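You operate a simulated robot arm through the tools that you are given. There is no shell and no other tool. Be economical: measure what you need, move in short steps, check, and stop when the job is done.

You are at the controls of a simulated two-armed robot. One attempt, no reset.

Task
Print the job at the heat that the ticket names.
Fine: Vacuum switch on and orange lever down before Print; wait for DONE on the screen, then Vacuum switch off. Where these are worked on the way, their far stop is far enough and under half their travel is too little: vacuum switch.

Only the result counts: the job must be done as asked and must still hold three seconds after the hand-in. Knocking over, shifting, dropping, spilling or breaking anything else fails it.

Robot
Two 7-joint arms with fingered hands on one trunk, on a base that drives. Base frame: it is fixed to the floor where the robot stands at the start and does not move with it; the origin is under the middle of the robot, x ahead of it, y to its left, z up. Lengths are in mm, angles in degrees, forces in N, time in s.
The left shoulder is at the start at [55, 182, 1198], the right one opposite. With the tool pointing down near the work surface each hand reaches from about 100 to 800 mm from the robot's upright axis, wherever it stands, measured 20 degrees to its own side. Places, roughly: near printer [400, 900, 600]; orange lever [400, 300, 900]; pink dial [600, 0, 800]; print key [700, 0, 1000]; printer screen [700, 0, 1100]; vacuum switch [600, 100, 900]. Payload 3.8 kg a hand.
The TCP of each hand is the grasp point between the finger pads, 30 mm short of the fingertips. In the tool frame z runs along the fingers and y along their closing line. The gripper opens to 104 mm. The gripper's body begins 35 mm behind the TCP. The gripper is a hand of 4 fingers: y runs from the thumb to the fingers, the wrist lies at [-17, -104, -178] in the tool frame, and closing takes about 1.5 s.
Orientation is that of the tool frame in the base frame, as [roll, pitch, yaw] about the fixed x, y, z axes, in that order (R = Rz(yaw) Ry(pitch) Rx(roll)). With the fingers straight down and the wrist toward the robot, the tool's x, y and z point along [0, 1, 0], [1, 0, 0] and [0, 0, -1] of the base frame.

Tools
- The arms move only by the tool drive_tool. It takes "left_commands", "right_commands" or both (then of equal length, played together; a hand with none holds still); each is a list of rows, each a list of 2 entries, a list of its own where there are three numbers: the turn, a rotation vector about the tool's x, y, z in units of 90 degrees (1.0 is 90 degrees), then the shift along the tool's x, y, z in units of 500 mm (1.0 is 500 mm). In form: [[[ax, ay, az], [dx, dy, dz]], ...]. A call has 1 to 20 rows; each row is the pose to reach, as a shift and turn from the pose commanded when the call began, along the tool's axes at that moment. "left_hand" and "right_hand" are, for a hand that has rows, the gripper command, from -1 (fully open) to 1 (shut), values between in proportion, set as the call begins (left out, the last holds). A call with a number of a shift or a turn outside -1 to 1 is refused whole. Each row takes 0.2 s and may step no farther than 50 mm and 8.6 degrees from the row before; otherwise, or with a gripper value out of range, the whole call is refused. Where a pose cannot be reached the arm comes as near as it can. A force on the tool above 60 N (or 10 N above the force at the start of the call, whichever is more), or a blocked arm, ends the call early, and 0.2 s more pass. The fingers move at their own pace (about 72 mm/s each) and stop on an object; they squeeze with about 27 N. The grip force told is the motor's: it shows also when the fingers shut on nothing. Time passes only in rows, and 0.2 s behind the last, so rows that repeat a pose let the fingers close. It gives the time, the measured TCP pose, the force on the tool (base axes), the opening and the grip force at its end, in the units of the frame above (readings bear some noise), with the torque about the TCP (base axes, N m) and any sound that the robot's microphone picked up.
- Cameras (640 x 400 px; columns grow to the right, rows downward): "scene" is now at [145.3, 3.2, 1384.7]; the picture's right is [0.04, -1.00, 0.00], its down [-0.48, -0.02, -0.87] and it looks along [0.87, 0.04, -0.49] (base axes); focal length 214 px, centre (320, 200). "left" rides on the left gripper at [-66, -90, -126] in its tool frame; the picture's right is [-0.78, -0.30, 0.56], its down [0.57, -0.70, 0.42] and it looks along [0.27, 0.65, 0.71] (tool axes); focal length 275 px, centre (320, 200). "right" rides on the right gripper at [66, -90, -126] in its tool frame; the picture's right is [-0.78, 0.30, -0.56], its down [-0.57, -0.70, 0.42] and it looks along [-0.27, 0.65, 0.71] (tool axes); focal length 275 px, centre (320, 200). There is no depth. A picture from a camera that has moved, and an enlarged one, comes with that camera's place and axes in the base frame and with its lens.
- snapshot(camera): a new picture of that camera. No time passes.
- lift_body(by): slides the trunk up (or, below 0, down) by that many mm; the arms and the scene camera ride with it, the base frame stays. It gives what a move gives, with no picture.
- steer(legs): drives the robot by 1 to 6 legs, each [ahead, left, turn to the left] in mm, mm and degrees, along the robot's own axes; the way and the turn of a leg run together, so that a leg with both is an arc; at most 1500 mm and 180 degrees a leg. The arms and the cameras ride along, it lands a little off, and it stops where it bumps. It gives what a move gives.
- set_fingers(index, middle, ring, thumb_bend, thumb_turn, hand): sets how far each is bent, from 0 (flat) to 100 (curled in); at 30 the hand is open as for a grip, at 70 the pads meet at the TCP. One left out holds its place. A second passes; each finger stops where it meets its share of the squeeze, and holds until it gets a number again. A gripper value or a shape takes the hand back. It gives what a move gives, with no picture; readings hold the bend of each and the force on the fingers (four entries, about 0 where the hand has none), thumb and palm. thumb_turn goes from beside the hand (0) to across from the fingers (100), as for a grip.
- set_grasp(shape, hand): the hand has 4 fingers and takes this shape, open, in about a second: jaw (thumb against the fingers, like two jaws); tri (thumb and two fingers); tip (a fingertip pinch); poke (one finger out to press); point (the index stretched); flat (the hand flat); cup (the hand cupped); fist (a fist). The gripper value then closes the fingers along that shape, each until it touches; the sizes above hold for jaw. It gives what a move gives, with no picture.
- head_to(pan, tilt): turns the head with the scene camera to pan (to the left, within 86 degrees either way) and tilt (down, from -29 to 69), counted from straight ahead of the robot. It gives what a move gives.
- zoom(camera, box): a new picture of the part [left, top, right, bottom] of that camera's present view, enlarged. No time passes.
- hand_in(): hands the job in; it is judged then, once.

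Go step by step. Nothing tells you exact positions but the pictures and the camera data: compare them with the known pose of the tool, close in by small moves and look again before you grip or let go. The budget is 120 turns and 108 pictures, counting those below and the enlarged ones. Unless the task says otherwise, let go and move clear before handing in, and close with one line.

The tools are called as a command line: name --argument value ..., lists and objects as JSON in quotes. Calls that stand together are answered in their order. drive_tool: Moves the arms, as the interface text tells. Its arguments: {"type":"object","properties":{"left_commands":{"type":"array"},"left_hand":{"type":"number"},"right_commands":{"type":"array"},"right_hand":{"type":"number"}},"required":[]} The other tools are called the same way: lift_body (by) slides the trunk up or down; set_grasp (shape, hand) gives the hand a shape; set_fingers (index, middle, ring, thumb_bend, thumb_turn, hand) moves the fingers one by one; steer (legs) drives the base; head_to (pan, tilt) turns the head that bears the scene camera; snapshot (camera) takes a picture; zoom (camera, box) takes an enlarged picture of a part of a camera's view; hand_in () hands the job in.

At the start:

```text
t: 0.0
left_ee_pos: [531.4, 272.3, 1237.0]
left_orientation: [-179.9, 0.0, 90.0]
left_force: [-0.2, 0.4, -0.6]
left_ft_torque: [-0.02, 0.03, 0.0]
left_finger_gap: 103.6
left_grip_force: 0.0
left_shape: jaw
left_bend: [30.0, 30.0, 30.0, 30.0, 97.0]
left_finger forces: [0.0, 0.1, 0.1, 0.1, 0.0, 0.0]
right_ee_pos: [470.3, -158.9, 1270.1]
right_orientation: [179.9, -0.1, 90.0]
right_force: [-0.1, 0.1, -0.4]
right_ft_torque: [-0.02, -0.02, -0.01]
right_finger_gap: 103.8
right_grip_force: 0.0
right_shape: jaw
right_bend: [30.0, 30.0, 30.0, 30.0, 97.0]
right_finger forces: [0.0, 0.0, 0.0, 0.0, 0.0, 0.1]
trunk travel left (down, up): [-350.0, 406.0]
robot x, y, heading: [1.4, -0.4, -0.1]
head pan, tilt: [2.4, 29.0]
```

scene: 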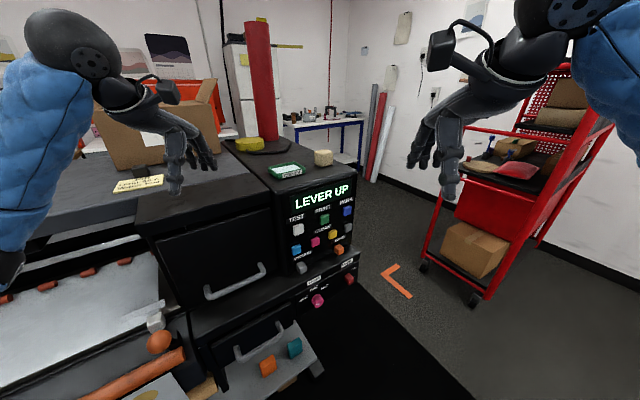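
right: 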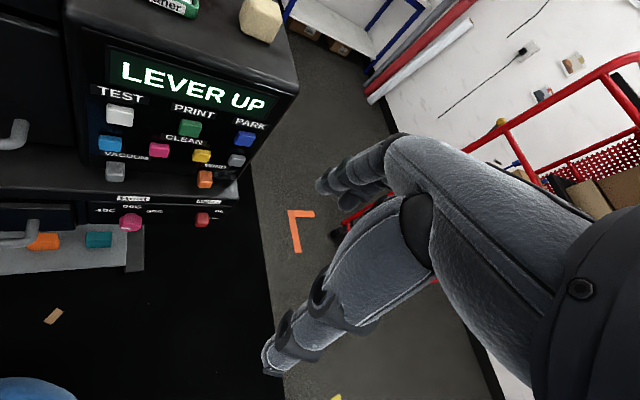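
left: 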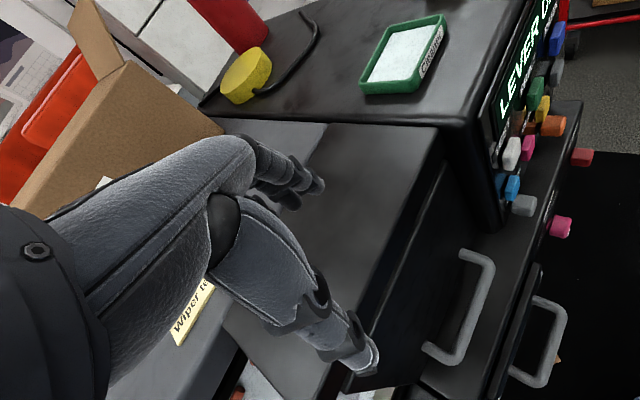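

I see a large-format printer with a panel reading LEVER UP, a pink dial below it, and a yellow note at the left. I'll enlarge the panel, the dial, the note and the lever area.

zoom --camera "scene" --box '[270, 170, 370, 320]'

zoom --camera "right" --box '[60, 40, 300, 260]'

zoom --camera "scene" --box '[0, 160, 340, 400]'

zoom --camera "scene" --box '[90, 160, 190, 210]'

```text
2.67 times, centred on (320, 245) of scene
camera zoom: at [145.3, 3.2, 1384.7], right [0.04, -1.0, 0.0], down [-0.48, -0.02, -0.87], along [0.87, 0.04, -0.49], focal length 572 px, centre (320, 80)
```

zoom: 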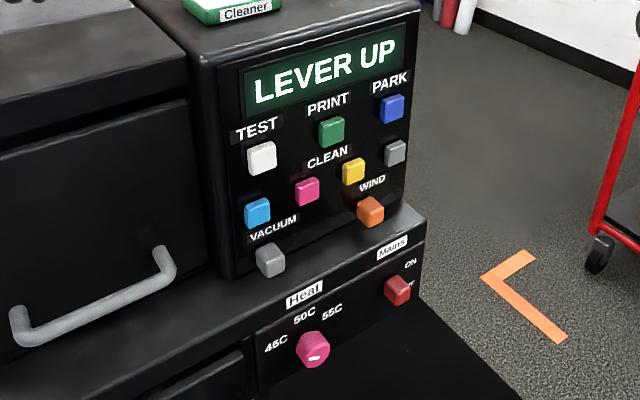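

```text
1.82 times, centred on (180, 150) of right
camera zoom: at [381.1, -92.7, 1395.3], right [0.3, -0.78, 0.56], down [-0.7, -0.57, -0.42], along [0.65, -0.27, -0.71], focal length 500 px, centre (574, 291)
```

zoom: 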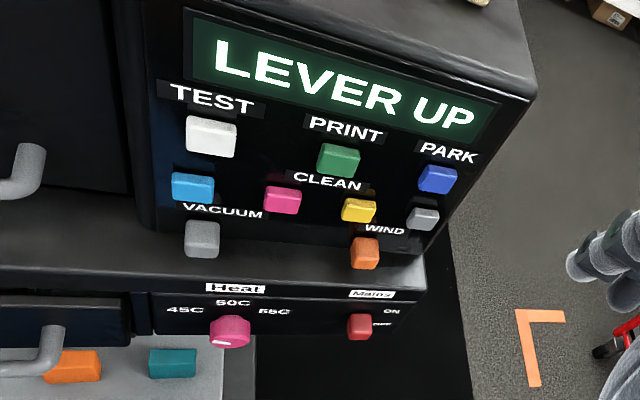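

```text
1.67 times, centred on (170, 280) of scene
camera zoom: at [145.3, 3.2, 1384.7], right [0.04, -1.0, 0.0], down [-0.48, -0.02, -0.87], along [0.87, 0.04, -0.49], focal length 358 px, centre (570, 67)
```

zoom: 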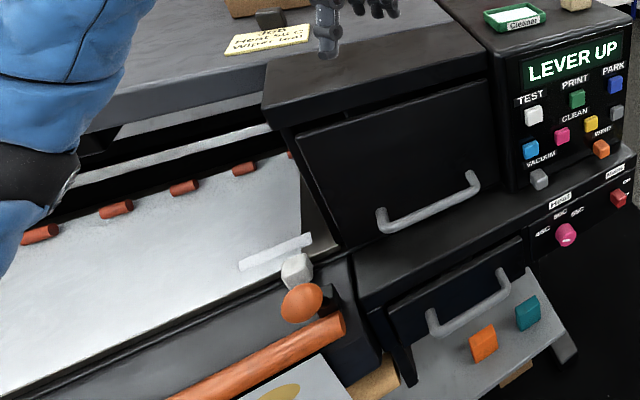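

```text
6.40 times, centred on (140, 185) of scene
camera zoom: at [145.3, 3.2, 1384.7], right [0.04, -1.0, 0.0], down [-0.48, -0.02, -0.87], along [0.87, 0.04, -0.49], focal length 1373 px, centre (1472, 296)
```

zoom: 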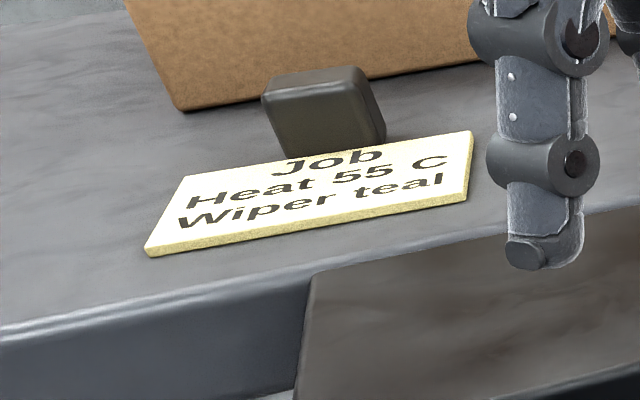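

The ticket says 55 °C. By triangulation Print is at about [686,15,1015], the Vacuum switch at [620,83,878] and the dial at [602,34,748]; the panel faces about 37° to my right. Next I look closely at the dial, the lever and the switch.

zoom --camera "scene" --box '[290, 250, 360, 310]'

zoom --camera "scene" --box '[90, 290, 250, 400]'

zoom --camera "left" --box '[480, 20, 600, 260]'

head_to --pan 40 --tilt 40

snapshot --camera "scene"

```text
6.67 times, centred on (325, 280) of scene
camera zoom: at [145.3, 3.2, 1384.7], right [0.04, -1.0, 0.0], down [-0.48, -0.02, -0.87], along [0.87, 0.04, -0.49], focal length 1430 px, centre (287, -333)
```

zoom: 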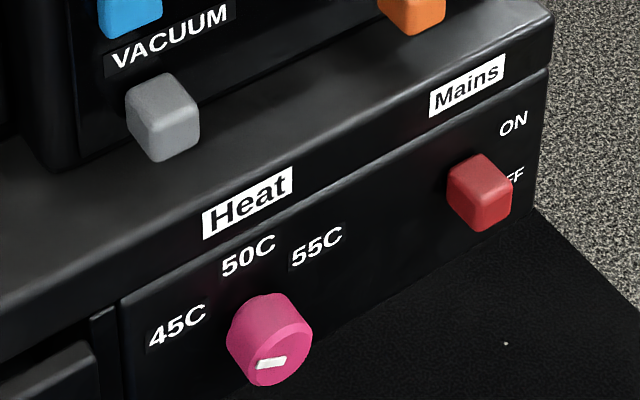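

```text
3.64 times, centred on (170, 345) of scene
camera zoom: at [145.3, 3.2, 1384.7], right [0.04, -1.0, 0.0], down [-0.48, -0.02, -0.87], along [0.87, 0.04, -0.49], focal length 780 px, centre (866, -327)
```

zoom: 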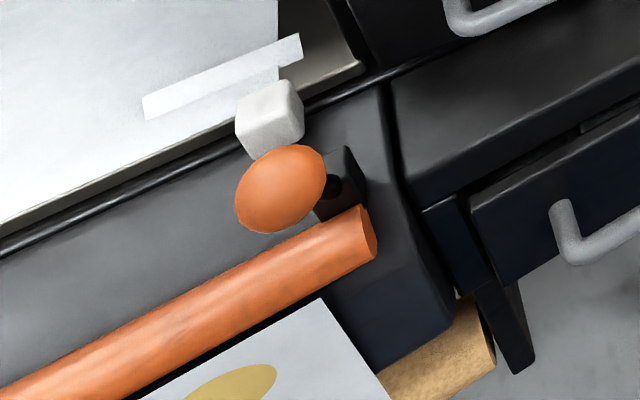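

```text
1.67 times, centred on (540, 140) of left
camera zoom: at [442.0, 205.0, 1361.9], right [-0.3, -0.78, -0.56], down [-0.7, 0.57, -0.42], along [0.65, 0.27, -0.71], focal length 459 px, centre (-47, 300)
```

zoom: 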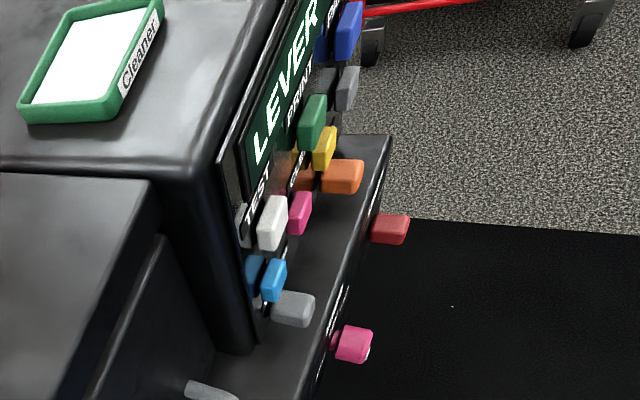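

```text
t: 1.0
left_ee_pos: [530.4, 270.9, 1237.1]
left_orientation: [180.0, 0.0, 89.9]
left_force: [-0.1, -0.6, 0.9]
left_ft_torque: [0.03, 0.0, -0.01]
left_finger_gap: 103.8
left_grip_force: 0.0
left_shape: jaw
left_bend: [30.0, 30.0, 30.0, 30.0, 97.0]
left_finger forces: [0.0, 0.1, 0.0, 0.0, 0.0, 0.1]
right_ee_pos: [471.6, -160.8, 1271.5]
right_orientation: [180.0, 0.0, 90.0]
right_force: [-0.1, 0.1, 0.1]
right_ft_torque: [0.02, -0.01, -0.02]
right_finger_gap: 103.7
right_grip_force: 0.1
right_shape: jaw
right_bend: [30.0, 30.0, 30.0, 30.0, 97.0]
right_finger forces: [0.0, 0.1, 0.1, 0.0, 0.0, 0.0]
trunk travel left (down, up): [-350.0, 406.0]
robot x, y, heading: [-1.5, 1.1, 0.0]
head pan, tilt: [40.0, 40.0]
```

```text
97 pictures are left
camera scene: at [119.7, 53.9, 1367.8], right [0.64, -0.77, 0.0], down [-0.49, -0.41, -0.77], along [0.59, 0.49, -0.64], focal length 214 px, centre (320, 200)
```

scene: 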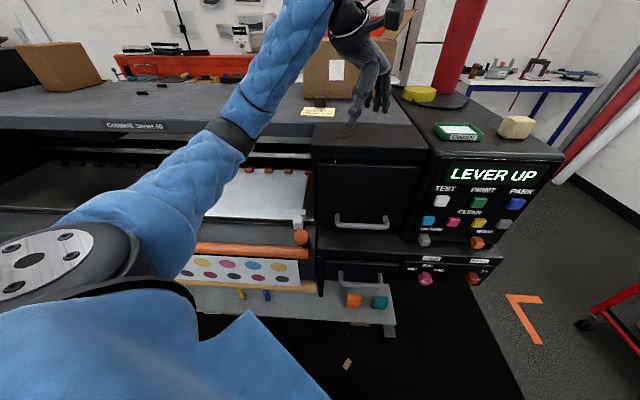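

The robot's view now faces the printer squarely. I enlarge the dial and the lever again from here.

zoom --camera "scene" --box '[395, 225, 505, 300]'

zoom --camera "scene" --box '[250, 190, 360, 265]'

zoom --camera "right" --box '[80, 180, 220, 250]'

```text
5.33 times, centred on (450, 262) of scene
camera zoom: at [119.7, 53.9, 1367.8], right [0.64, -0.77, 0.0], down [-0.49, -0.41, -0.77], along [0.59, 0.49, -0.64], focal length 1144 px, centre (-373, -133)
```

zoom: 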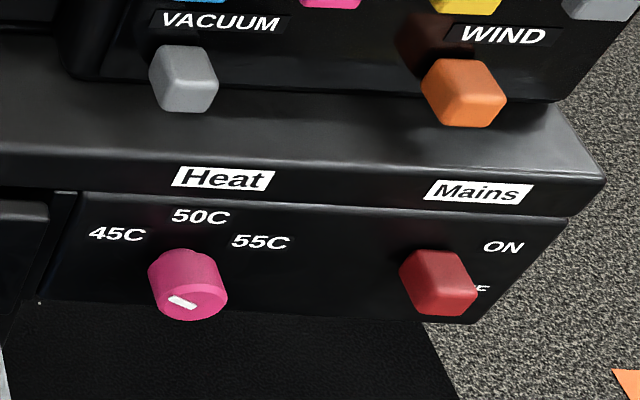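

```text
5.33 times, centred on (305, 228) of scene
camera zoom: at [119.7, 53.9, 1367.8], right [0.64, -0.77, 0.0], down [-0.49, -0.41, -0.77], along [0.59, 0.49, -0.64], focal length 1144 px, centre (400, 53)
```

zoom: 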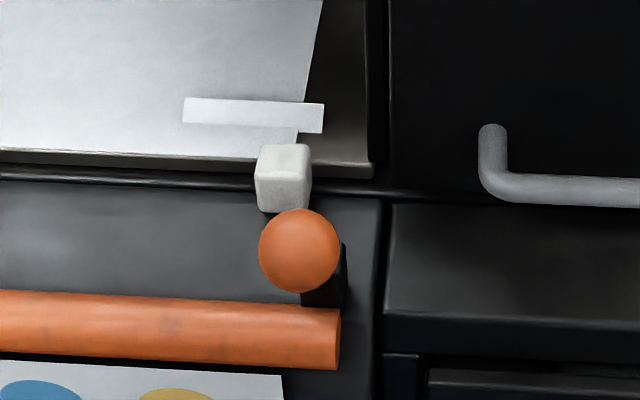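

```text
4.57 times, centred on (150, 215) of right
camera zoom: at [381.1, -92.8, 1395.3], right [0.3, -0.78, 0.56], down [-0.7, -0.57, -0.42], along [0.65, -0.27, -0.71], focal length 1258 px, centre (1097, 131)
```

zoom: 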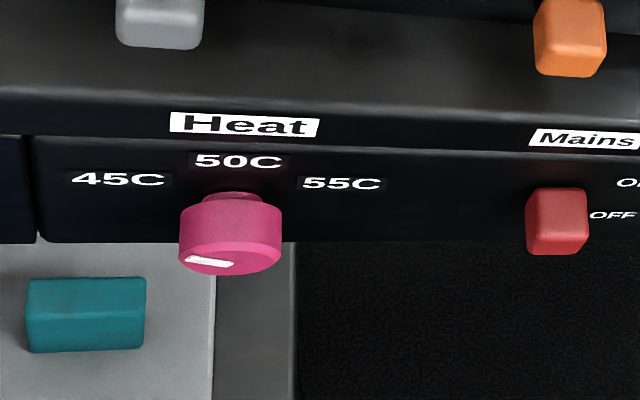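

The dial's mark points at 45C, so it must turn clockwise about two steps to 55C; the lever's ball is near [360,310,960]. I turn the robot square to the printer and slide right, so the right hand faces the panel and the left hand the lever.

steer --legs '[[-60, 0, 0], [0, 0, 38], [0, -150, 0]]'

head_to --pan 0 --tilt 45

snapshot --camera "scene"

snapshot --camera "left"

snapshot --camera "right"

```text
t: 4.8
left_ee_pos: [288.2, 418.3, 1236.0]
left_orientation: [-180.0, -0.1, 128.0]
left_force: [-0.3, -0.2, -0.1]
left_ft_torque: [0.02, 0.01, 0.0]
left_finger_gap: 103.8
left_grip_force: 0.0
left_shape: jaw
left_bend: [30.0, 30.0, 30.0, 30.0, 97.0]
left_finger forces: [0.1, 0.0, 0.1, 0.0, 0.0, 0.1]
right_ee_pos: [505.6, 42.5, 1269.8]
right_orientation: [180.0, 0.1, 128.2]
right_force: [-0.4, -0.1, -1.1]
right_ft_torque: [0.04, 0.0, 0.0]
right_finger_gap: 103.6
right_grip_force: 0.0
right_shape: jaw
right_bend: [30.0, 30.0, 30.0, 30.0, 97.0]
right_finger forces: [0.1, 0.1, 0.0, 0.1, 0.1, 0.0]
trunk travel left (down, up): [-350.0, 406.0]
robot x, y, heading: [35.4, -123.6, 38.0]
head pan, tilt: [40.0, 40.0]
```

```text
t: 5.9
left_ee_pos: [285.5, 419.2, 1237.3]
left_orientation: [180.0, 0.0, 128.2]
left_force: [-0.1, -0.1, -0.2]
left_ft_torque: [0.0, 0.02, -0.02]
left_finger_gap: 103.9
left_grip_force: 0.1
left_shape: jaw
left_bend: [30.0, 30.0, 30.0, 30.0, 97.0]
left_finger forces: [0.1, 0.0, 0.0, 0.0, 0.0, 0.1]
right_ee_pos: [504.9, 43.8, 1270.9]
right_orientation: [180.0, -0.1, 128.1]
right_force: [-0.4, 0.4, 0.0]
right_ft_torque: [-0.02, -0.04, 0.03]
right_finger_gap: 104.0
right_grip_force: 0.1
right_shape: jaw
right_bend: [30.0, 30.0, 30.0, 30.0, 97.0]
right_finger forces: [0.1, 0.1, 0.0, 0.0, 0.1, 0.0]
trunk travel left (down, up): [-350.0, 406.0]
robot x, y, heading: [36.2, -120.0, 37.8]
head pan, tilt: [0.0, 45.0]
```

```text
93 pictures are left
camera scene: at [142.6, -38.6, 1360.6], right [0.62, -0.79, 0.0], down [-0.56, -0.44, -0.71], along [0.56, 0.44, -0.71], focal length 214 px, centre (320, 200)
```

scene: 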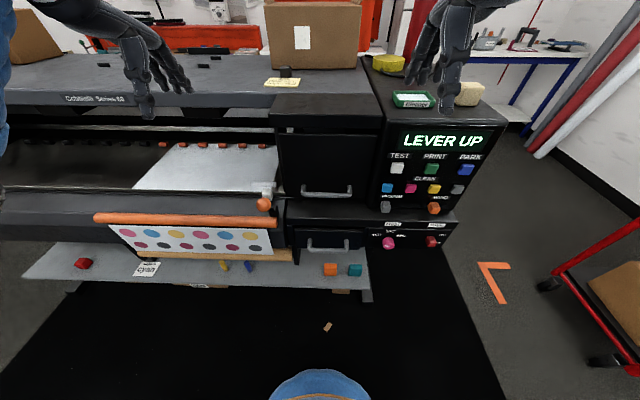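

```text
92 pictures are left
camera left: at [256.9, 311.5, 1361.9], right [0.25, -0.79, -0.56], down [-0.91, 0.02, -0.42], along [0.35, 0.61, -0.71], focal length 275 px, centre (320, 200)
```

left: 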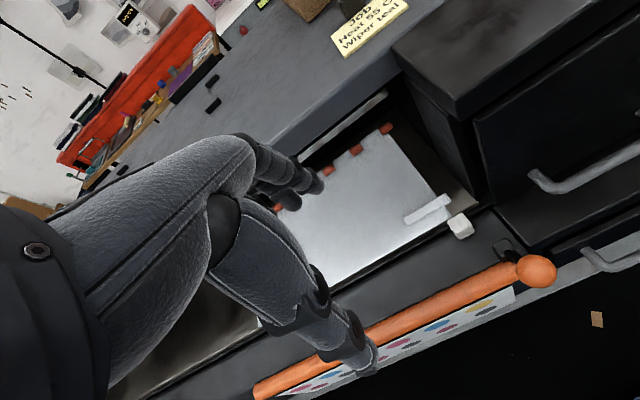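

```text
91 pictures are left
camera right: at [393.1, 40.0, 1395.3], right [0.71, -0.43, 0.56], down [-0.2, -0.88, -0.42], along [0.67, 0.19, -0.71], focal length 275 px, centre (320, 200)
```

right: 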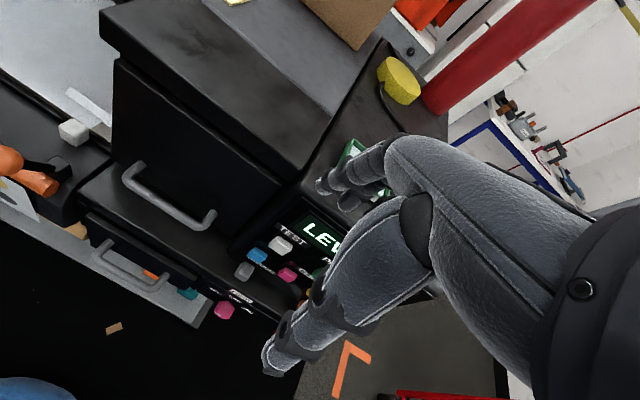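

The lever's ball triangulates to about [353,309,969]. I look at it closely from the two hand cameras to see how the lever is hinged.

zoom --camera "right" --box '[0, 100, 130, 220]'

zoom --camera "left" --box '[430, 190, 580, 310]'

zoom --camera "scene" --box '[220, 170, 300, 230]'

zoom --camera "scene" --box '[360, 150, 480, 260]'

```text
3.33 times, centred on (65, 160) of right
camera zoom: at [393.1, 40.0, 1395.3], right [0.71, -0.43, 0.56], down [-0.2, -0.88, -0.42], along [0.67, 0.19, -0.71], focal length 918 px, centre (1170, 333)
```

zoom: 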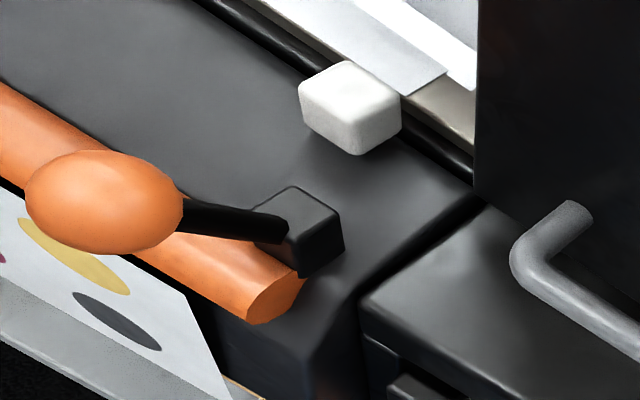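

```text
3.33 times, centred on (505, 250) of left
camera zoom: at [256.9, 311.5, 1361.9], right [0.25, -0.79, -0.56], down [-0.91, 0.02, -0.42], along [0.35, 0.61, -0.71], focal length 918 px, centre (-297, 33)
```

zoom: 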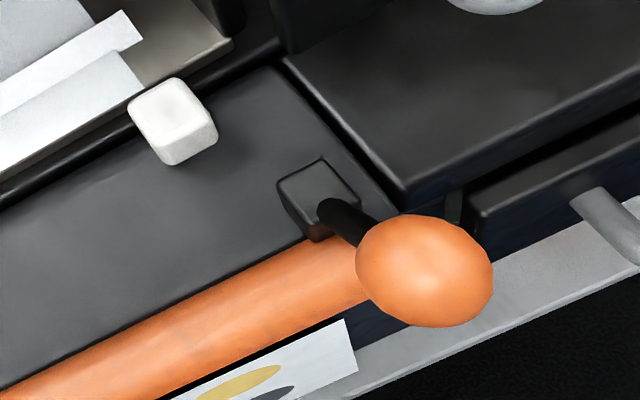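

```text
6.67 times, centred on (260, 200) of scene
camera zoom: at [142.6, -38.6, 1360.6], right [0.62, -0.79, 0.0], down [-0.56, -0.44, -0.71], along [0.56, 0.44, -0.71], focal length 1430 px, centre (720, 200)
```

zoom: 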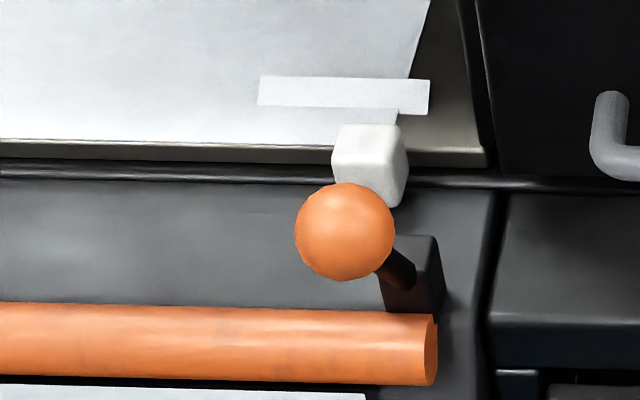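

```text
3.64 times, centred on (420, 205) of scene
camera zoom: at [142.6, -38.6, 1360.6], right [0.62, -0.79, 0.0], down [-0.56, -0.44, -0.71], along [0.56, 0.44, -0.71], focal length 780 px, centre (-44, 182)
```

zoom: 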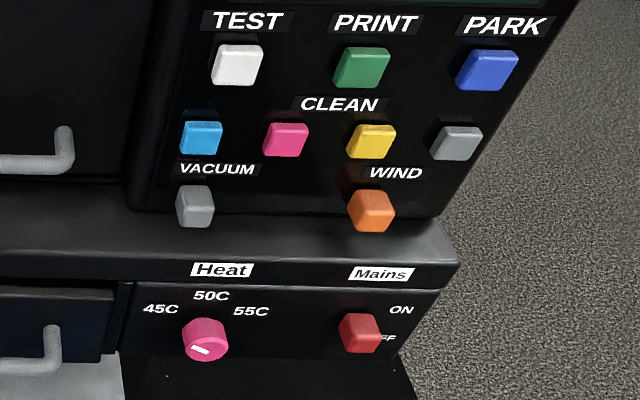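

The lever's pivot is near [401,345,870], so the ball swings toward the robot and down on a radius of about 116 mm. I back off 80 mm for arm room, then bring the left hand over the ball with its fingers in line with the lever.

steer --legs '[[-80, 0, 0]]'

snapshot --camera "scene"

snapshot --camera "left"

```text
t: 6.9
left_ee_pos: [223.0, 367.9, 1238.9]
left_orientation: [-180.0, -0.1, 128.1]
left_force: [-0.4, -0.8, 0.4]
left_ft_torque: [0.0, -0.04, 0.0]
left_finger_gap: 103.5
left_grip_force: 0.1
left_shape: jaw
left_bend: [30.0, 30.0, 30.0, 30.0, 97.0]
left_finger forces: [0.1, 0.0, 0.0, 0.1, 0.0, 0.0]
right_ee_pos: [438.5, -9.3, 1271.0]
right_orientation: [179.9, 0.0, 128.0]
right_force: [-0.6, 0.4, 0.4]
right_ft_torque: [0.02, -0.03, 0.01]
right_finger_gap: 103.8
right_grip_force: 0.0
right_shape: jaw
right_bend: [30.0, 30.0, 30.0, 30.0, 97.0]
right_finger forces: [0.1, 0.0, 0.1, 0.0, 0.1, 0.1]
trunk travel left (down, up): [-350.0, 406.0]
robot x, y, heading: [-28.5, -171.9, 37.8]
head pan, tilt: [0.0, 45.0]
```

```text
86 pictures are left
camera scene: at [78.0, -89.8, 1360.7], right [0.62, -0.79, 0.0], down [-0.56, -0.43, -0.71], along [0.56, 0.44, -0.71], focal length 214 px, centre (320, 200)
```

scene: 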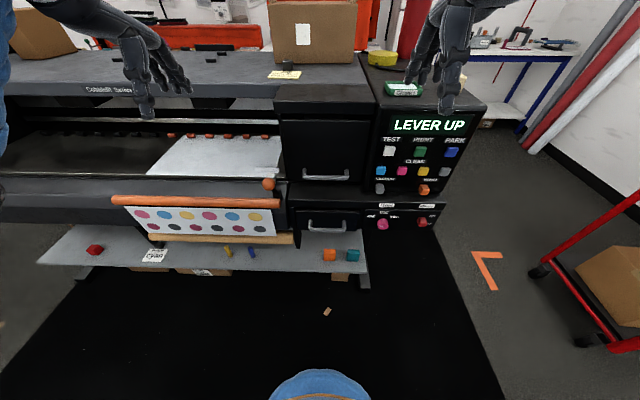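

```text
85 pictures are left
camera left: at [192.8, 260.2, 1362.5], right [0.24, -0.79, -0.56], down [-0.9, 0.02, -0.43], along [0.35, 0.61, -0.71], focal length 275 px, centre (320, 200)
```

left: 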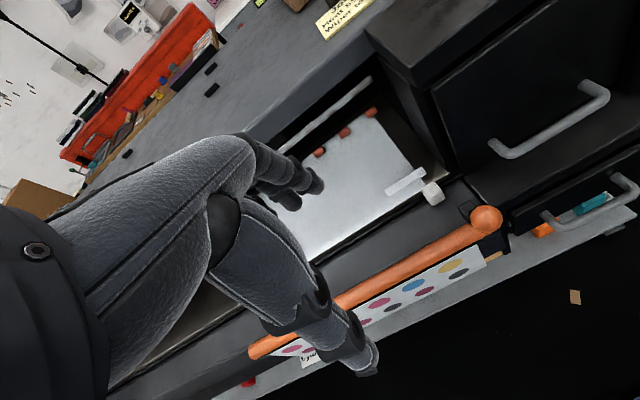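

The ball is confirmed at [353,309,965]. I bring the left hand to 110 mm short of it, tilted 31° so the fingers line up with the lever.

drive_tool --left_commands '[[[-0.057, 0, 0], [-0.042, 0.003, 0.06]], [[-0.114, 0, 0], [-0.084, 0.006, 0.119]], [[-0.172, 0, 0], [-0.126, 0.009, 0.179]], [[-0.229, 0, 0], [-0.169, 0.012, 0.239]], [[-0.287, 0, 0], [-0.211, 0.015, 0.298]], [[-0.344, 0, 0], [-0.253, 0.018, 0.358]], [[-0.344, 0, 0], [-0.253, 0.018, 0.358]]]' --left_hand -1

snapshot --camera "left"

snapshot --camera "scene"

```text
t: 8.5
left_ee_pos: [306.4, 276.1, 1056.6]
left_orientation: [149.0, 0.0, 128.0]
left_force: [-0.7, -0.1, 0.1]
left_ft_torque: [0.03, 0.01, 0.02]
left_finger_gap: 103.8
left_grip_force: 0.1
left_shape: jaw
left_bend: [30.0, 30.0, 30.0, 30.0, 97.0]
left_finger forces: [0.0, 0.1, 0.1, 0.1, 0.1, 0.0]
right_ee_pos: [440.9, -8.1, 1272.4]
right_orientation: [-180.0, 0.0, 128.0]
right_force: [-0.9, -0.5, 0.0]
right_ft_torque: [-0.05, 0.02, -0.02]
right_finger_gap: 103.5
right_grip_force: 0.1
right_shape: jaw
right_bend: [30.0, 30.0, 30.0, 30.0, 97.0]
right_finger forces: [0.1, 0.0, 0.0, 0.1, 0.0, 0.0]
trunk travel left (down, up): [-350.0, 406.0]
robot x, y, heading: [-25.8, -171.1, 38.1]
head pan, tilt: [0.0, 45.0]
```

```text
84 pictures are left
camera left: at [236.8, 136.6, 1116.8], right [0.5, -0.59, -0.63], down [-0.65, 0.22, -0.73], along [0.56, 0.78, -0.28], focal length 275 px, centre (320, 200)
```

left: 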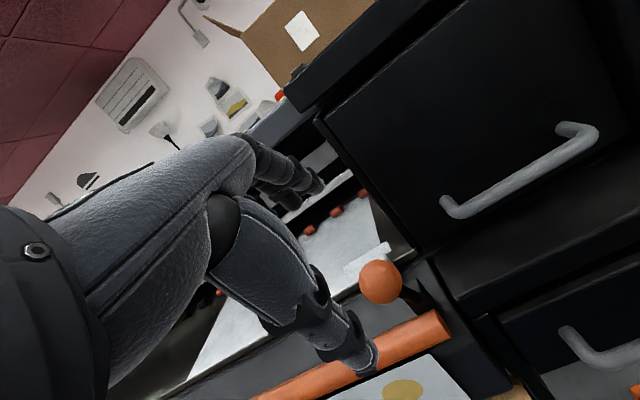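

```text
83 pictures are left
camera scene: at [79.2, -88.5, 1360.6], right [0.62, -0.79, 0.0], down [-0.56, -0.44, -0.71], along [0.56, 0.44, -0.71], focal length 214 px, centre (320, 200)
```

scene: 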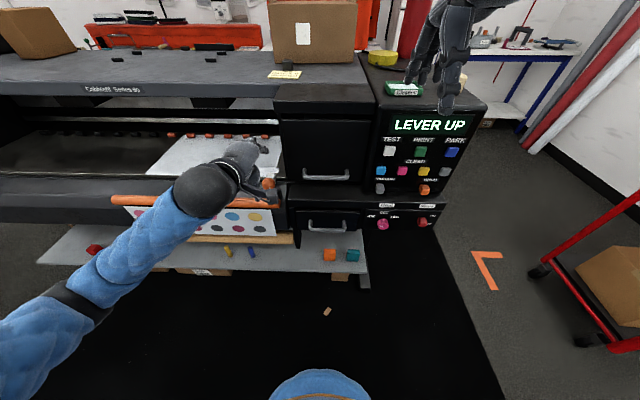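

The ball lies right on the tool's axis, so I advance 106 mm along it with the hand open.

drive_tool --left_commands '[[[0, 0, 0], [0, 0, 0.07]], [[0, 0, 0], [0, 0, 0.14]], [[0, 0, 0], [0, 0, 0.18]], [[0, 0, 0], [0, 0, 0.212]], [[0, 0, 0], [0, 0, 0.212]]]'

snapshot --camera "left"

```text
t: 9.7
left_ee_pos: [350.7, 309.1, 965.1]
left_orientation: [149.1, -0.1, 128.0]
left_force: [0.1, -0.1, -0.3]
left_ft_torque: [-0.01, -0.02, 0.0]
left_finger_gap: 103.3
left_grip_force: 0.0
left_shape: jaw
left_bend: [30.0, 30.0, 30.0, 30.0, 97.0]
left_finger forces: [0.0, 0.0, 0.0, 0.0, 0.1, 0.0]
right_ee_pos: [440.2, -7.5, 1271.1]
right_orientation: [-180.0, 0.0, 128.0]
right_force: [0.0, -0.7, -0.3]
right_ft_torque: [0.02, -0.02, 0.01]
right_finger_gap: 103.6
right_grip_force: 0.0
right_shape: jaw
right_bend: [30.0, 30.0, 30.0, 30.0, 97.0]
right_finger forces: [0.0, 0.1, 0.1, 0.0, 0.0, 0.1]
trunk travel left (down, up): [-350.0, 406.0]
robot x, y, heading: [-27.1, -170.8, 37.9]
head pan, tilt: [0.0, 45.0]
```

```text
82 pictures are left
camera left: at [280.4, 170.4, 1027.5], right [0.5, -0.59, -0.63], down [-0.65, 0.21, -0.72], along [0.56, 0.78, -0.28], focal length 275 px, centre (320, 200)
```

left: 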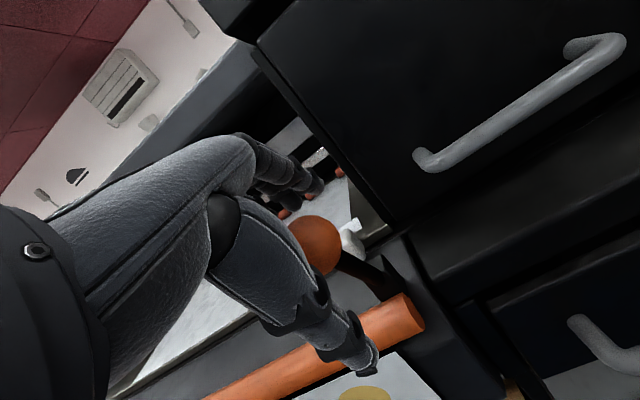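

The ball sits between thumb and fingers. I close the hand on it, holding the pose.

drive_tool --left_commands '[[[0, 0, 0], [0, 0, 0]], [[0, 0, 0], [0, 0, 0]], [[0, 0, 0], [0, 0, 0]], [[0, 0, 0], [0, 0, 0]], [[0, 0, 0], [0, 0, 0]], [[0, 0, 0], [0, 0, 0]]]' --left_hand 0.9

snapshot --camera "left"

```text
t: 11.1
left_ee_pos: [350.9, 309.7, 963.5]
left_orientation: [149.4, -0.1, 128.1]
left_force: [-1.7, -0.9, -11.2]
left_ft_torque: [-0.01, -0.02, 0.03]
left_finger_gap: 19.0
left_grip_force: 27.3
left_shape: jaw
left_bend: [74.0, 71.0, 70.0, 76.0, 100.0]
left_finger forces: [12.3, 4.1, 0.0, 0.0, 23.8, 0.1]
right_ee_pos: [442.2, -6.5, 1270.7]
right_orientation: [-179.9, 0.0, 128.0]
right_force: [0.6, 0.1, 0.6]
right_ft_torque: [-0.01, -0.03, -0.01]
right_finger_gap: 103.6
right_grip_force: 0.0
right_shape: jaw
right_bend: [30.0, 30.0, 30.0, 30.0, 97.0]
right_finger forces: [0.0, 0.0, 0.0, 0.0, 0.0, 0.1]
trunk travel left (down, up): [-350.0, 406.0]
robot x, y, heading: [-26.1, -173.9, 38.1]
head pan, tilt: [0.0, 45.0]
```

```text
81 pictures are left
camera left: at [280.7, 170.6, 1025.8], right [0.5, -0.59, -0.63], down [-0.66, 0.21, -0.72], along [0.56, 0.78, -0.28], focal length 275 px, centre (320, 200)
```

left: 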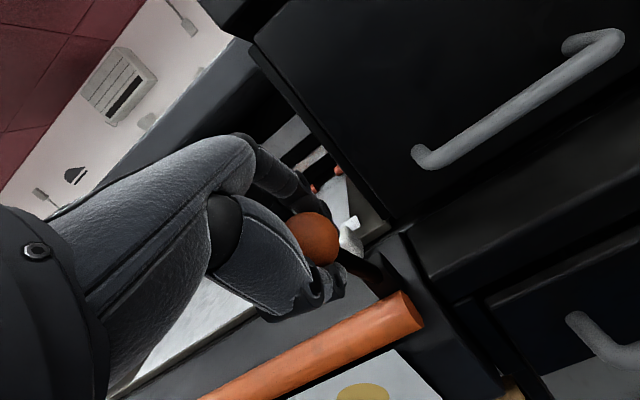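

The hand holds the ball. I swing it down the first 24° along the arc about the pivot.

drive_tool --left_commands '[[[-0.0444, 0, 0], [0, -0.0156, 0.0005]], [[-0.0889, 0, 0], [0, -0.0312, 0.0022]], [[-0.1333, 0, 0], [0, -0.0466, 0.0049]], [[-0.1778, 0, 0], [0, -0.0617, 0.0087]], [[-0.2222, 0, 0], [0, -0.0766, 0.0135]], [[-0.2667, 0, 0], [0, -0.0911, 0.0194]]]'

snapshot --camera "scene"

```text
t: 12.5
left_ee_pos: [325.2, 290.5, 933.7]
left_orientation: [125.3, -0.1, 128.2]
left_force: [14.0, 14.1, -12.3]
left_ft_torque: [0.07, -0.12, 0.01]
left_finger_gap: 18.1
left_grip_force: 27.0
left_shape: jaw
left_bend: [74.0, 71.0, 70.0, 77.0, 100.0]
left_finger forces: [15.8, 7.2, 0.0, 0.0, 24.6, 0.0]
right_ee_pos: [444.3, -5.8, 1268.5]
right_orientation: [-179.9, 0.0, 128.0]
right_force: [0.7, 0.6, -0.5]
right_ft_torque: [-0.01, -0.01, -0.01]
right_finger_gap: 103.8
right_grip_force: 0.1
right_shape: jaw
right_bend: [30.0, 30.0, 30.0, 30.0, 97.0]
right_finger forces: [0.0, 0.0, 0.0, 0.0, 0.0, 0.1]
trunk travel left (down, up): [-350.0, 406.0]
robot x, y, heading: [-23.8, -170.1, 38.2]
head pan, tilt: [0.0, 45.0]
```

```text
80 pictures are left
camera scene: at [82.2, -85.8, 1360.1], right [0.62, -0.79, 0.0], down [-0.56, -0.44, -0.7], along [0.56, 0.43, -0.71], focal length 214 px, centre (320, 200)
```

scene: 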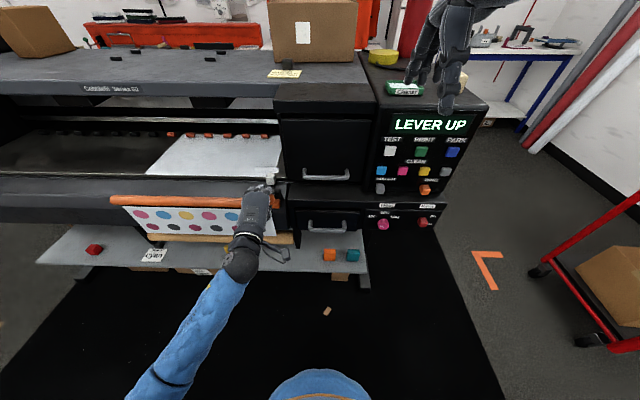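

The lever follows with little force. I continue another 24°.

drive_tool --left_commands '[[[-0.0444, 0, 0], [0, -0.0156, 0.0005]], [[-0.0889, 0, 0], [0, -0.0312, 0.0022]], [[-0.1333, 0, 0], [0, -0.0466, 0.0049]], [[-0.1778, 0, 0], [0, -0.0617, 0.0087]], [[-0.2222, 0, 0], [0, -0.0766, 0.0135]], [[-0.2667, 0, 0], [0, -0.0911, 0.0194]]]'

snapshot --camera "scene"

snapshot --camera "left"

```text
t: 13.9
left_ee_pos: [311.7, 280.9, 891.3]
left_orientation: [101.2, 0.1, 128.4]
left_force: [30.3, 34.9, -3.5]
left_ft_torque: [-0.02, -0.1, 0.16]
left_finger_gap: 16.3
left_grip_force: 26.9
left_shape: jaw
left_bend: [73.0, 68.0, 70.0, 77.0, 100.0]
left_finger forces: [19.1, 13.5, 0.1, 0.0, 26.6, 0.1]
left hand out of reach, approached as far as the arm can: row 3
right_ee_pos: [447.0, -4.3, 1269.2]
right_orientation: [-179.8, 0.0, 128.1]
right_force: [0.5, 0.6, 0.1]
right_ft_torque: [-0.04, 0.0, 0.02]
right_finger_gap: 103.7
right_grip_force: 0.1
right_shape: jaw
right_bend: [30.0, 30.0, 30.0, 30.0, 97.0]
right_finger forces: [0.0, 0.0, 0.0, 0.0, 0.0, 0.1]
trunk travel left (down, up): [-350.0, 406.0]
robot x, y, heading: [-26.0, -171.1, 38.0]
head pan, tilt: [0.0, 45.0]
```

```text
79 pictures are left
camera scene: at [83.8, -83.9, 1359.9], right [0.62, -0.79, 0.0], down [-0.56, -0.44, -0.7], along [0.55, 0.43, -0.71], focal length 214 px, centre (320, 200)
```

scene: 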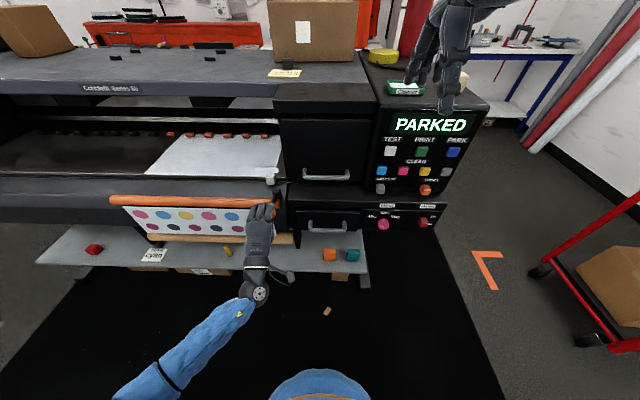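

```text
78 pictures are left
camera left: at [244.3, 142.0, 827.5], right [0.87, -0.31, -0.4], down [-0.13, 0.62, -0.77], along [0.48, 0.72, 0.5], focal length 275 px, centre (320, 200)
```

left: 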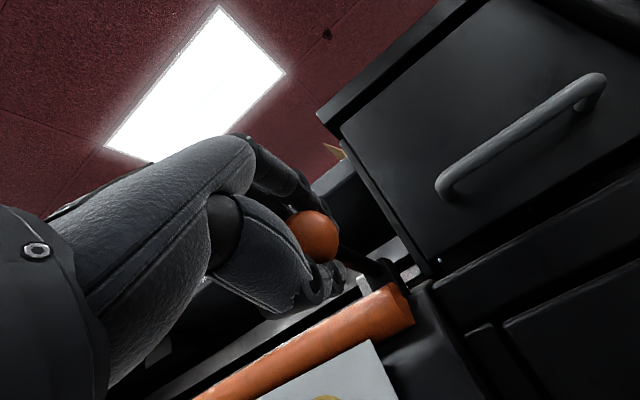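

The screen now reads PARKED, so the lever has registered. I relieve the outward pull and press a little further down to its stop.

drive_tool --left_commands '[[[0, 0, 0], [0, 0, 0.012]], [[-0.0444, 0, 0], [0, -0.0156, 0.015]], [[-0.0889, 0, 0], [0, -0.0312, 0.018]], [[-0.0889, 0, 0], [0, -0.0312, 0.018]]]'

snapshot --camera "left"

```text
t: 14.9
left_ee_pos: [314.8, 282.0, 876.5]
left_orientation: [92.6, 0.2, 128.2]
left_force: [5.8, 20.8, 16.6]
left_ft_torque: [-0.18, -0.13, 0.16]
left_finger_gap: 18.0
left_grip_force: 27.4
left_shape: jaw
left_bend: [74.0, 66.0, 70.0, 78.0, 100.0]
left_finger forces: [20.9, 12.9, 0.1, 0.1, 17.8, 0.0]
right_ee_pos: [441.2, -7.0, 1271.6]
right_orientation: [-180.0, 0.0, 128.0]
right_force: [-1.1, 0.6, 0.2]
right_ft_torque: [0.01, 0.03, 0.02]
right_finger_gap: 103.9
right_grip_force: 0.1
right_shape: jaw
right_bend: [30.0, 30.0, 30.0, 30.0, 97.0]
right_finger forces: [0.0, 0.0, 0.0, 0.0, 0.0, 0.0]
trunk travel left (down, up): [-350.0, 406.0]
robot x, y, heading: [-25.4, -168.8, 38.2]
head pan, tilt: [0.0, 45.0]
```

```text
77 pictures are left
camera left: at [254.3, 148.9, 793.0], right [0.91, -0.27, -0.32], down [-0.05, 0.69, -0.72], along [0.42, 0.67, 0.61], focal length 275 px, centre (320, 200)
```

left: 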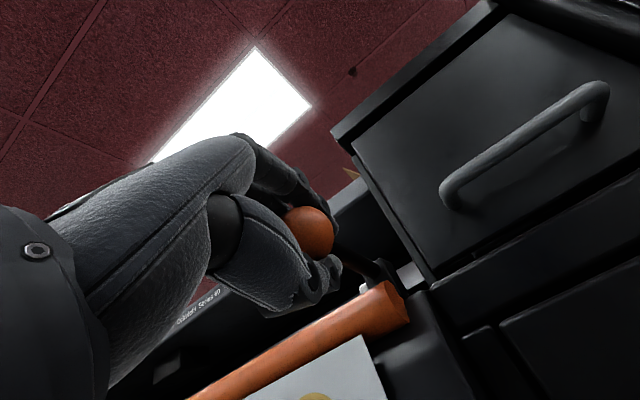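

The lever now resists upward. One more small push tells if it is on the stop.

drive_tool --left_commands '[[[-0.04, 0, 0], [0, -0.012, 0.004]], [[-0.08, 0, 0], [0, -0.026, 0.006]], [[-0.08, 0, 0], [0, -0.026, 0.006]]]'

```text
t: 15.7
left_ee_pos: [315.6, 283.0, 870.0]
left_orientation: [84.8, 0.4, 128.2]
left_force: [4.7, 17.4, 40.5]
left_ft_torque: [-0.54, 0.14, 0.12]
left_finger_gap: 20.4
left_grip_force: 27.4
left_shape: jaw
left_bend: [73.0, 62.0, 70.0, 81.0, 100.0]
left_finger forces: [32.0, 21.2, 0.1, 0.0, 10.7, 0.1]
right_ee_pos: [439.4, -8.9, 1272.3]
right_orientation: [179.9, 0.1, 128.0]
right_force: [-0.1, 0.5, -0.3]
right_ft_torque: [0.01, 0.01, 0.02]
right_finger_gap: 104.0
right_grip_force: 0.1
right_shape: jaw
right_bend: [30.0, 30.0, 30.0, 30.0, 97.0]
right_finger forces: [0.0, 0.0, 0.0, 0.0, 0.0, 0.0]
trunk travel left (down, up): [-350.0, 406.0]
robot x, y, heading: [-28.7, -174.2, 38.2]
head pan, tilt: [0.0, 45.0]
```

It is on the stop. I ease the load, open the hand and then draw straight back from the ball.

drive_tool --left_commands '[[[0.04, 0, 0], [0, 0.012, 0]], [[0.04, 0, 0], [0, 0.012, 0]], [[0.04, 0, 0], [0, 0.012, 0]], [[0.04, 0, 0], [0, 0.012, 0]], [[0.04, 0, 0], [0, 0.012, 0]], [[0.04, 0, 0], [0, 0.012, 0]], [[0.04, 0, 0], [0, 0.012, 0]]]' --left_hand -1

snapshot --camera "left"

snapshot --camera "scene"

```text
t: 17.3
left_ee_pos: [316.5, 281.1, 868.1]
left_orientation: [89.5, 0.0, 127.8]
left_force: [-0.7, -0.4, 0.5]
left_ft_torque: [-0.02, 0.02, 0.01]
left_finger_gap: 103.5
left_grip_force: 0.1
left_shape: jaw
left_bend: [30.0, 30.0, 30.0, 30.0, 97.0]
left_finger forces: [0.0, 0.1, 0.1, 0.1, 0.0, 0.1]
right_ee_pos: [441.3, -7.9, 1270.5]
right_orientation: [180.0, 0.0, 128.0]
right_force: [0.3, 0.2, -0.4]
right_ft_torque: [-0.01, -0.01, 0.0]
right_finger_gap: 103.8
right_grip_force: 0.0
right_shape: jaw
right_bend: [30.0, 30.0, 30.0, 30.0, 97.0]
right_finger forces: [0.0, 0.1, 0.0, 0.1, 0.0, 0.0]
trunk travel left (down, up): [-350.0, 406.0]
robot x, y, heading: [-28.3, -170.4, 37.8]
head pan, tilt: [0.0, 45.0]
```

```text
76 pictures are left
camera left: at [259.4, 150.9, 776.8], right [0.92, -0.27, -0.29], down [-0.01, 0.72, -0.7], along [0.39, 0.64, 0.65], focal length 275 px, centre (320, 200)
```

left: 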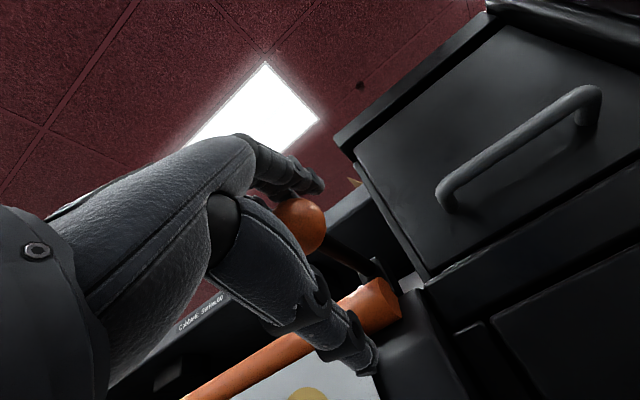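

```text
75 pictures are left
camera scene: at [79.3, -88.7, 1360.5], right [0.62, -0.79, 0.0], down [-0.56, -0.44, -0.71], along [0.56, 0.44, -0.71], focal length 214 px, centre (320, 200)
```

scene: 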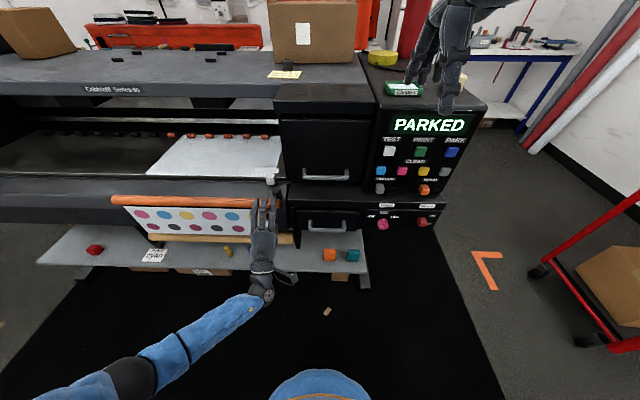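

The ball is free and the screen still reads PARKED. I back the left hand away along its axis, then aside.

drive_tool --left_commands '[[[0, 0, 0], [0, 0, -0.08]], [[0, 0, 0], [0, 0, -0.16]], [[0, 0, 0], [0, 0, -0.24]], [[0, 0, 0], [0.08, 0, -0.26]], [[0, 0, 0], [0.16, 0, -0.26]], [[0, 0, 0], [0.24, 0, -0.26]]]'

set_grasp --shape "poke" --hand "right"

snapshot --camera "scene"

snapshot --camera "right"

```text
t: 18.7
left_ee_pos: [140.1, 297.2, 868.2]
left_orientation: [89.5, 0.1, 127.9]
left_force: [0.2, -0.1, 0.5]
left_ft_torque: [0.01, -0.01, -0.01]
left_finger_gap: 103.8
left_grip_force: 0.1
left_shape: jaw
left_bend: [30.0, 30.0, 30.0, 30.0, 97.0]
left_finger forces: [0.1, 0.0, 0.0, 0.1, 0.0, 0.1]
right_ee_pos: [441.0, -7.0, 1270.7]
right_orientation: [-179.9, 0.1, 128.0]
right_force: [-0.3, 0.1, -0.9]
right_ft_torque: [0.0, 0.03, -0.03]
right_finger_gap: 103.5
right_grip_force: 0.1
right_shape: jaw
right_bend: [30.0, 30.0, 30.0, 30.0, 97.0]
right_finger forces: [0.1, 0.0, 0.1, 0.0, 0.0, 0.1]
trunk travel left (down, up): [-350.0, 406.0]
robot x, y, heading: [-26.1, -169.7, 38.2]
head pan, tilt: [0.0, 45.0]
```

```text
t: 19.6
left_ee_pos: [139.6, 296.8, 869.7]
left_orientation: [89.5, 0.0, 128.0]
left_force: [-0.1, -0.5, 0.1]
left_ft_torque: [0.0, 0.01, 0.0]
left_finger_gap: 103.9
left_grip_force: 0.1
left_shape: jaw
left_bend: [30.0, 30.0, 30.0, 30.0, 97.0]
left_finger forces: [0.1, 0.1, 0.1, 0.0, 0.0, 0.0]
right_ee_pos: [440.8, -7.3, 1271.9]
right_orientation: [-179.9, 0.0, 128.0]
right_force: [-0.7, 0.8, -0.3]
right_ft_torque: [0.02, -0.02, -0.02]
right_finger_gap: 0.0
right_grip_force: 0.1
right_shape: poke
right_bend: [70.0, 70.0, 99.0, 100.0, 100.0]
right_finger forces: [0.0, 0.1, 0.1, 0.0, 0.1, 0.0]
trunk travel left (down, up): [-350.0, 406.0]
robot x, y, heading: [-28.8, -169.8, 37.8]
head pan, tilt: [0.0, 45.0]
```

```text
74 pictures are left
camera scene: at [79.3, -88.8, 1360.5], right [0.62, -0.79, 0.0], down [-0.56, -0.44, -0.71], along [0.56, 0.44, -0.71], focal length 214 px, centre (320, 200)
```

scene: 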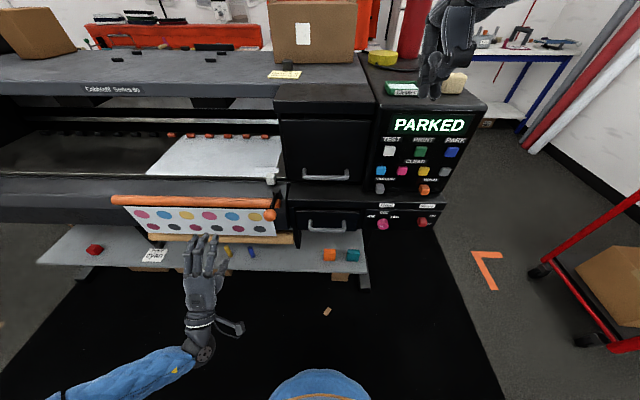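

```text
73 pictures are left
camera right: at [329.9, -10.4, 1395.3], right [0.71, -0.43, 0.56], down [-0.2, -0.88, -0.42], along [0.67, 0.19, -0.71], focal length 275 px, centre (320, 200)
```

right: 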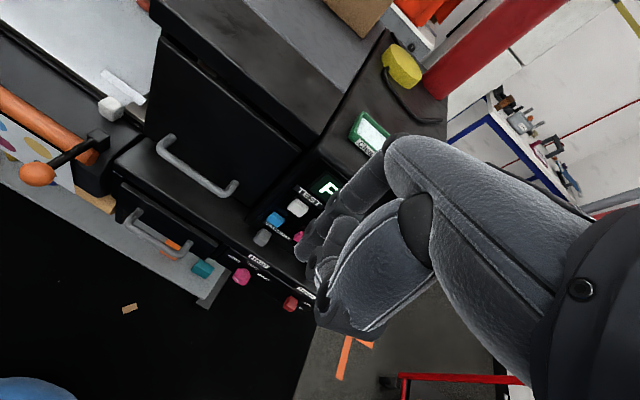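

The lever is down and free. Next comes the dial; I enlarge it in both cameras for an exact position.

zoom --camera "scene" --box '[350, 175, 450, 240]'

zoom --camera "right" --box '[200, 200, 320, 320]'

```text
6.15 times, centred on (400, 208) of scene
camera zoom: at [79.3, -88.8, 1360.5], right [0.62, -0.79, 0.0], down [-0.56, -0.44, -0.71], along [0.56, 0.44, -0.71], focal length 1320 px, centre (-172, 154)
```

zoom: 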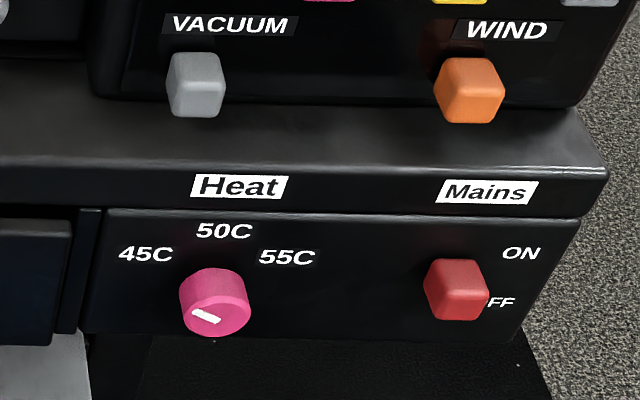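

```text
3.33 times, centred on (260, 260) of right
camera zoom: at [329.9, -10.4, 1395.3], right [0.71, -0.43, 0.56], down [-0.2, -0.88, -0.42], along [0.67, 0.19, -0.71], focal length 918 px, centre (520, 0)
```

zoom: 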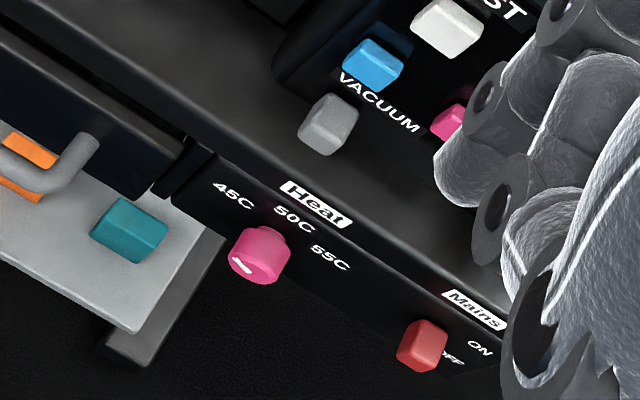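

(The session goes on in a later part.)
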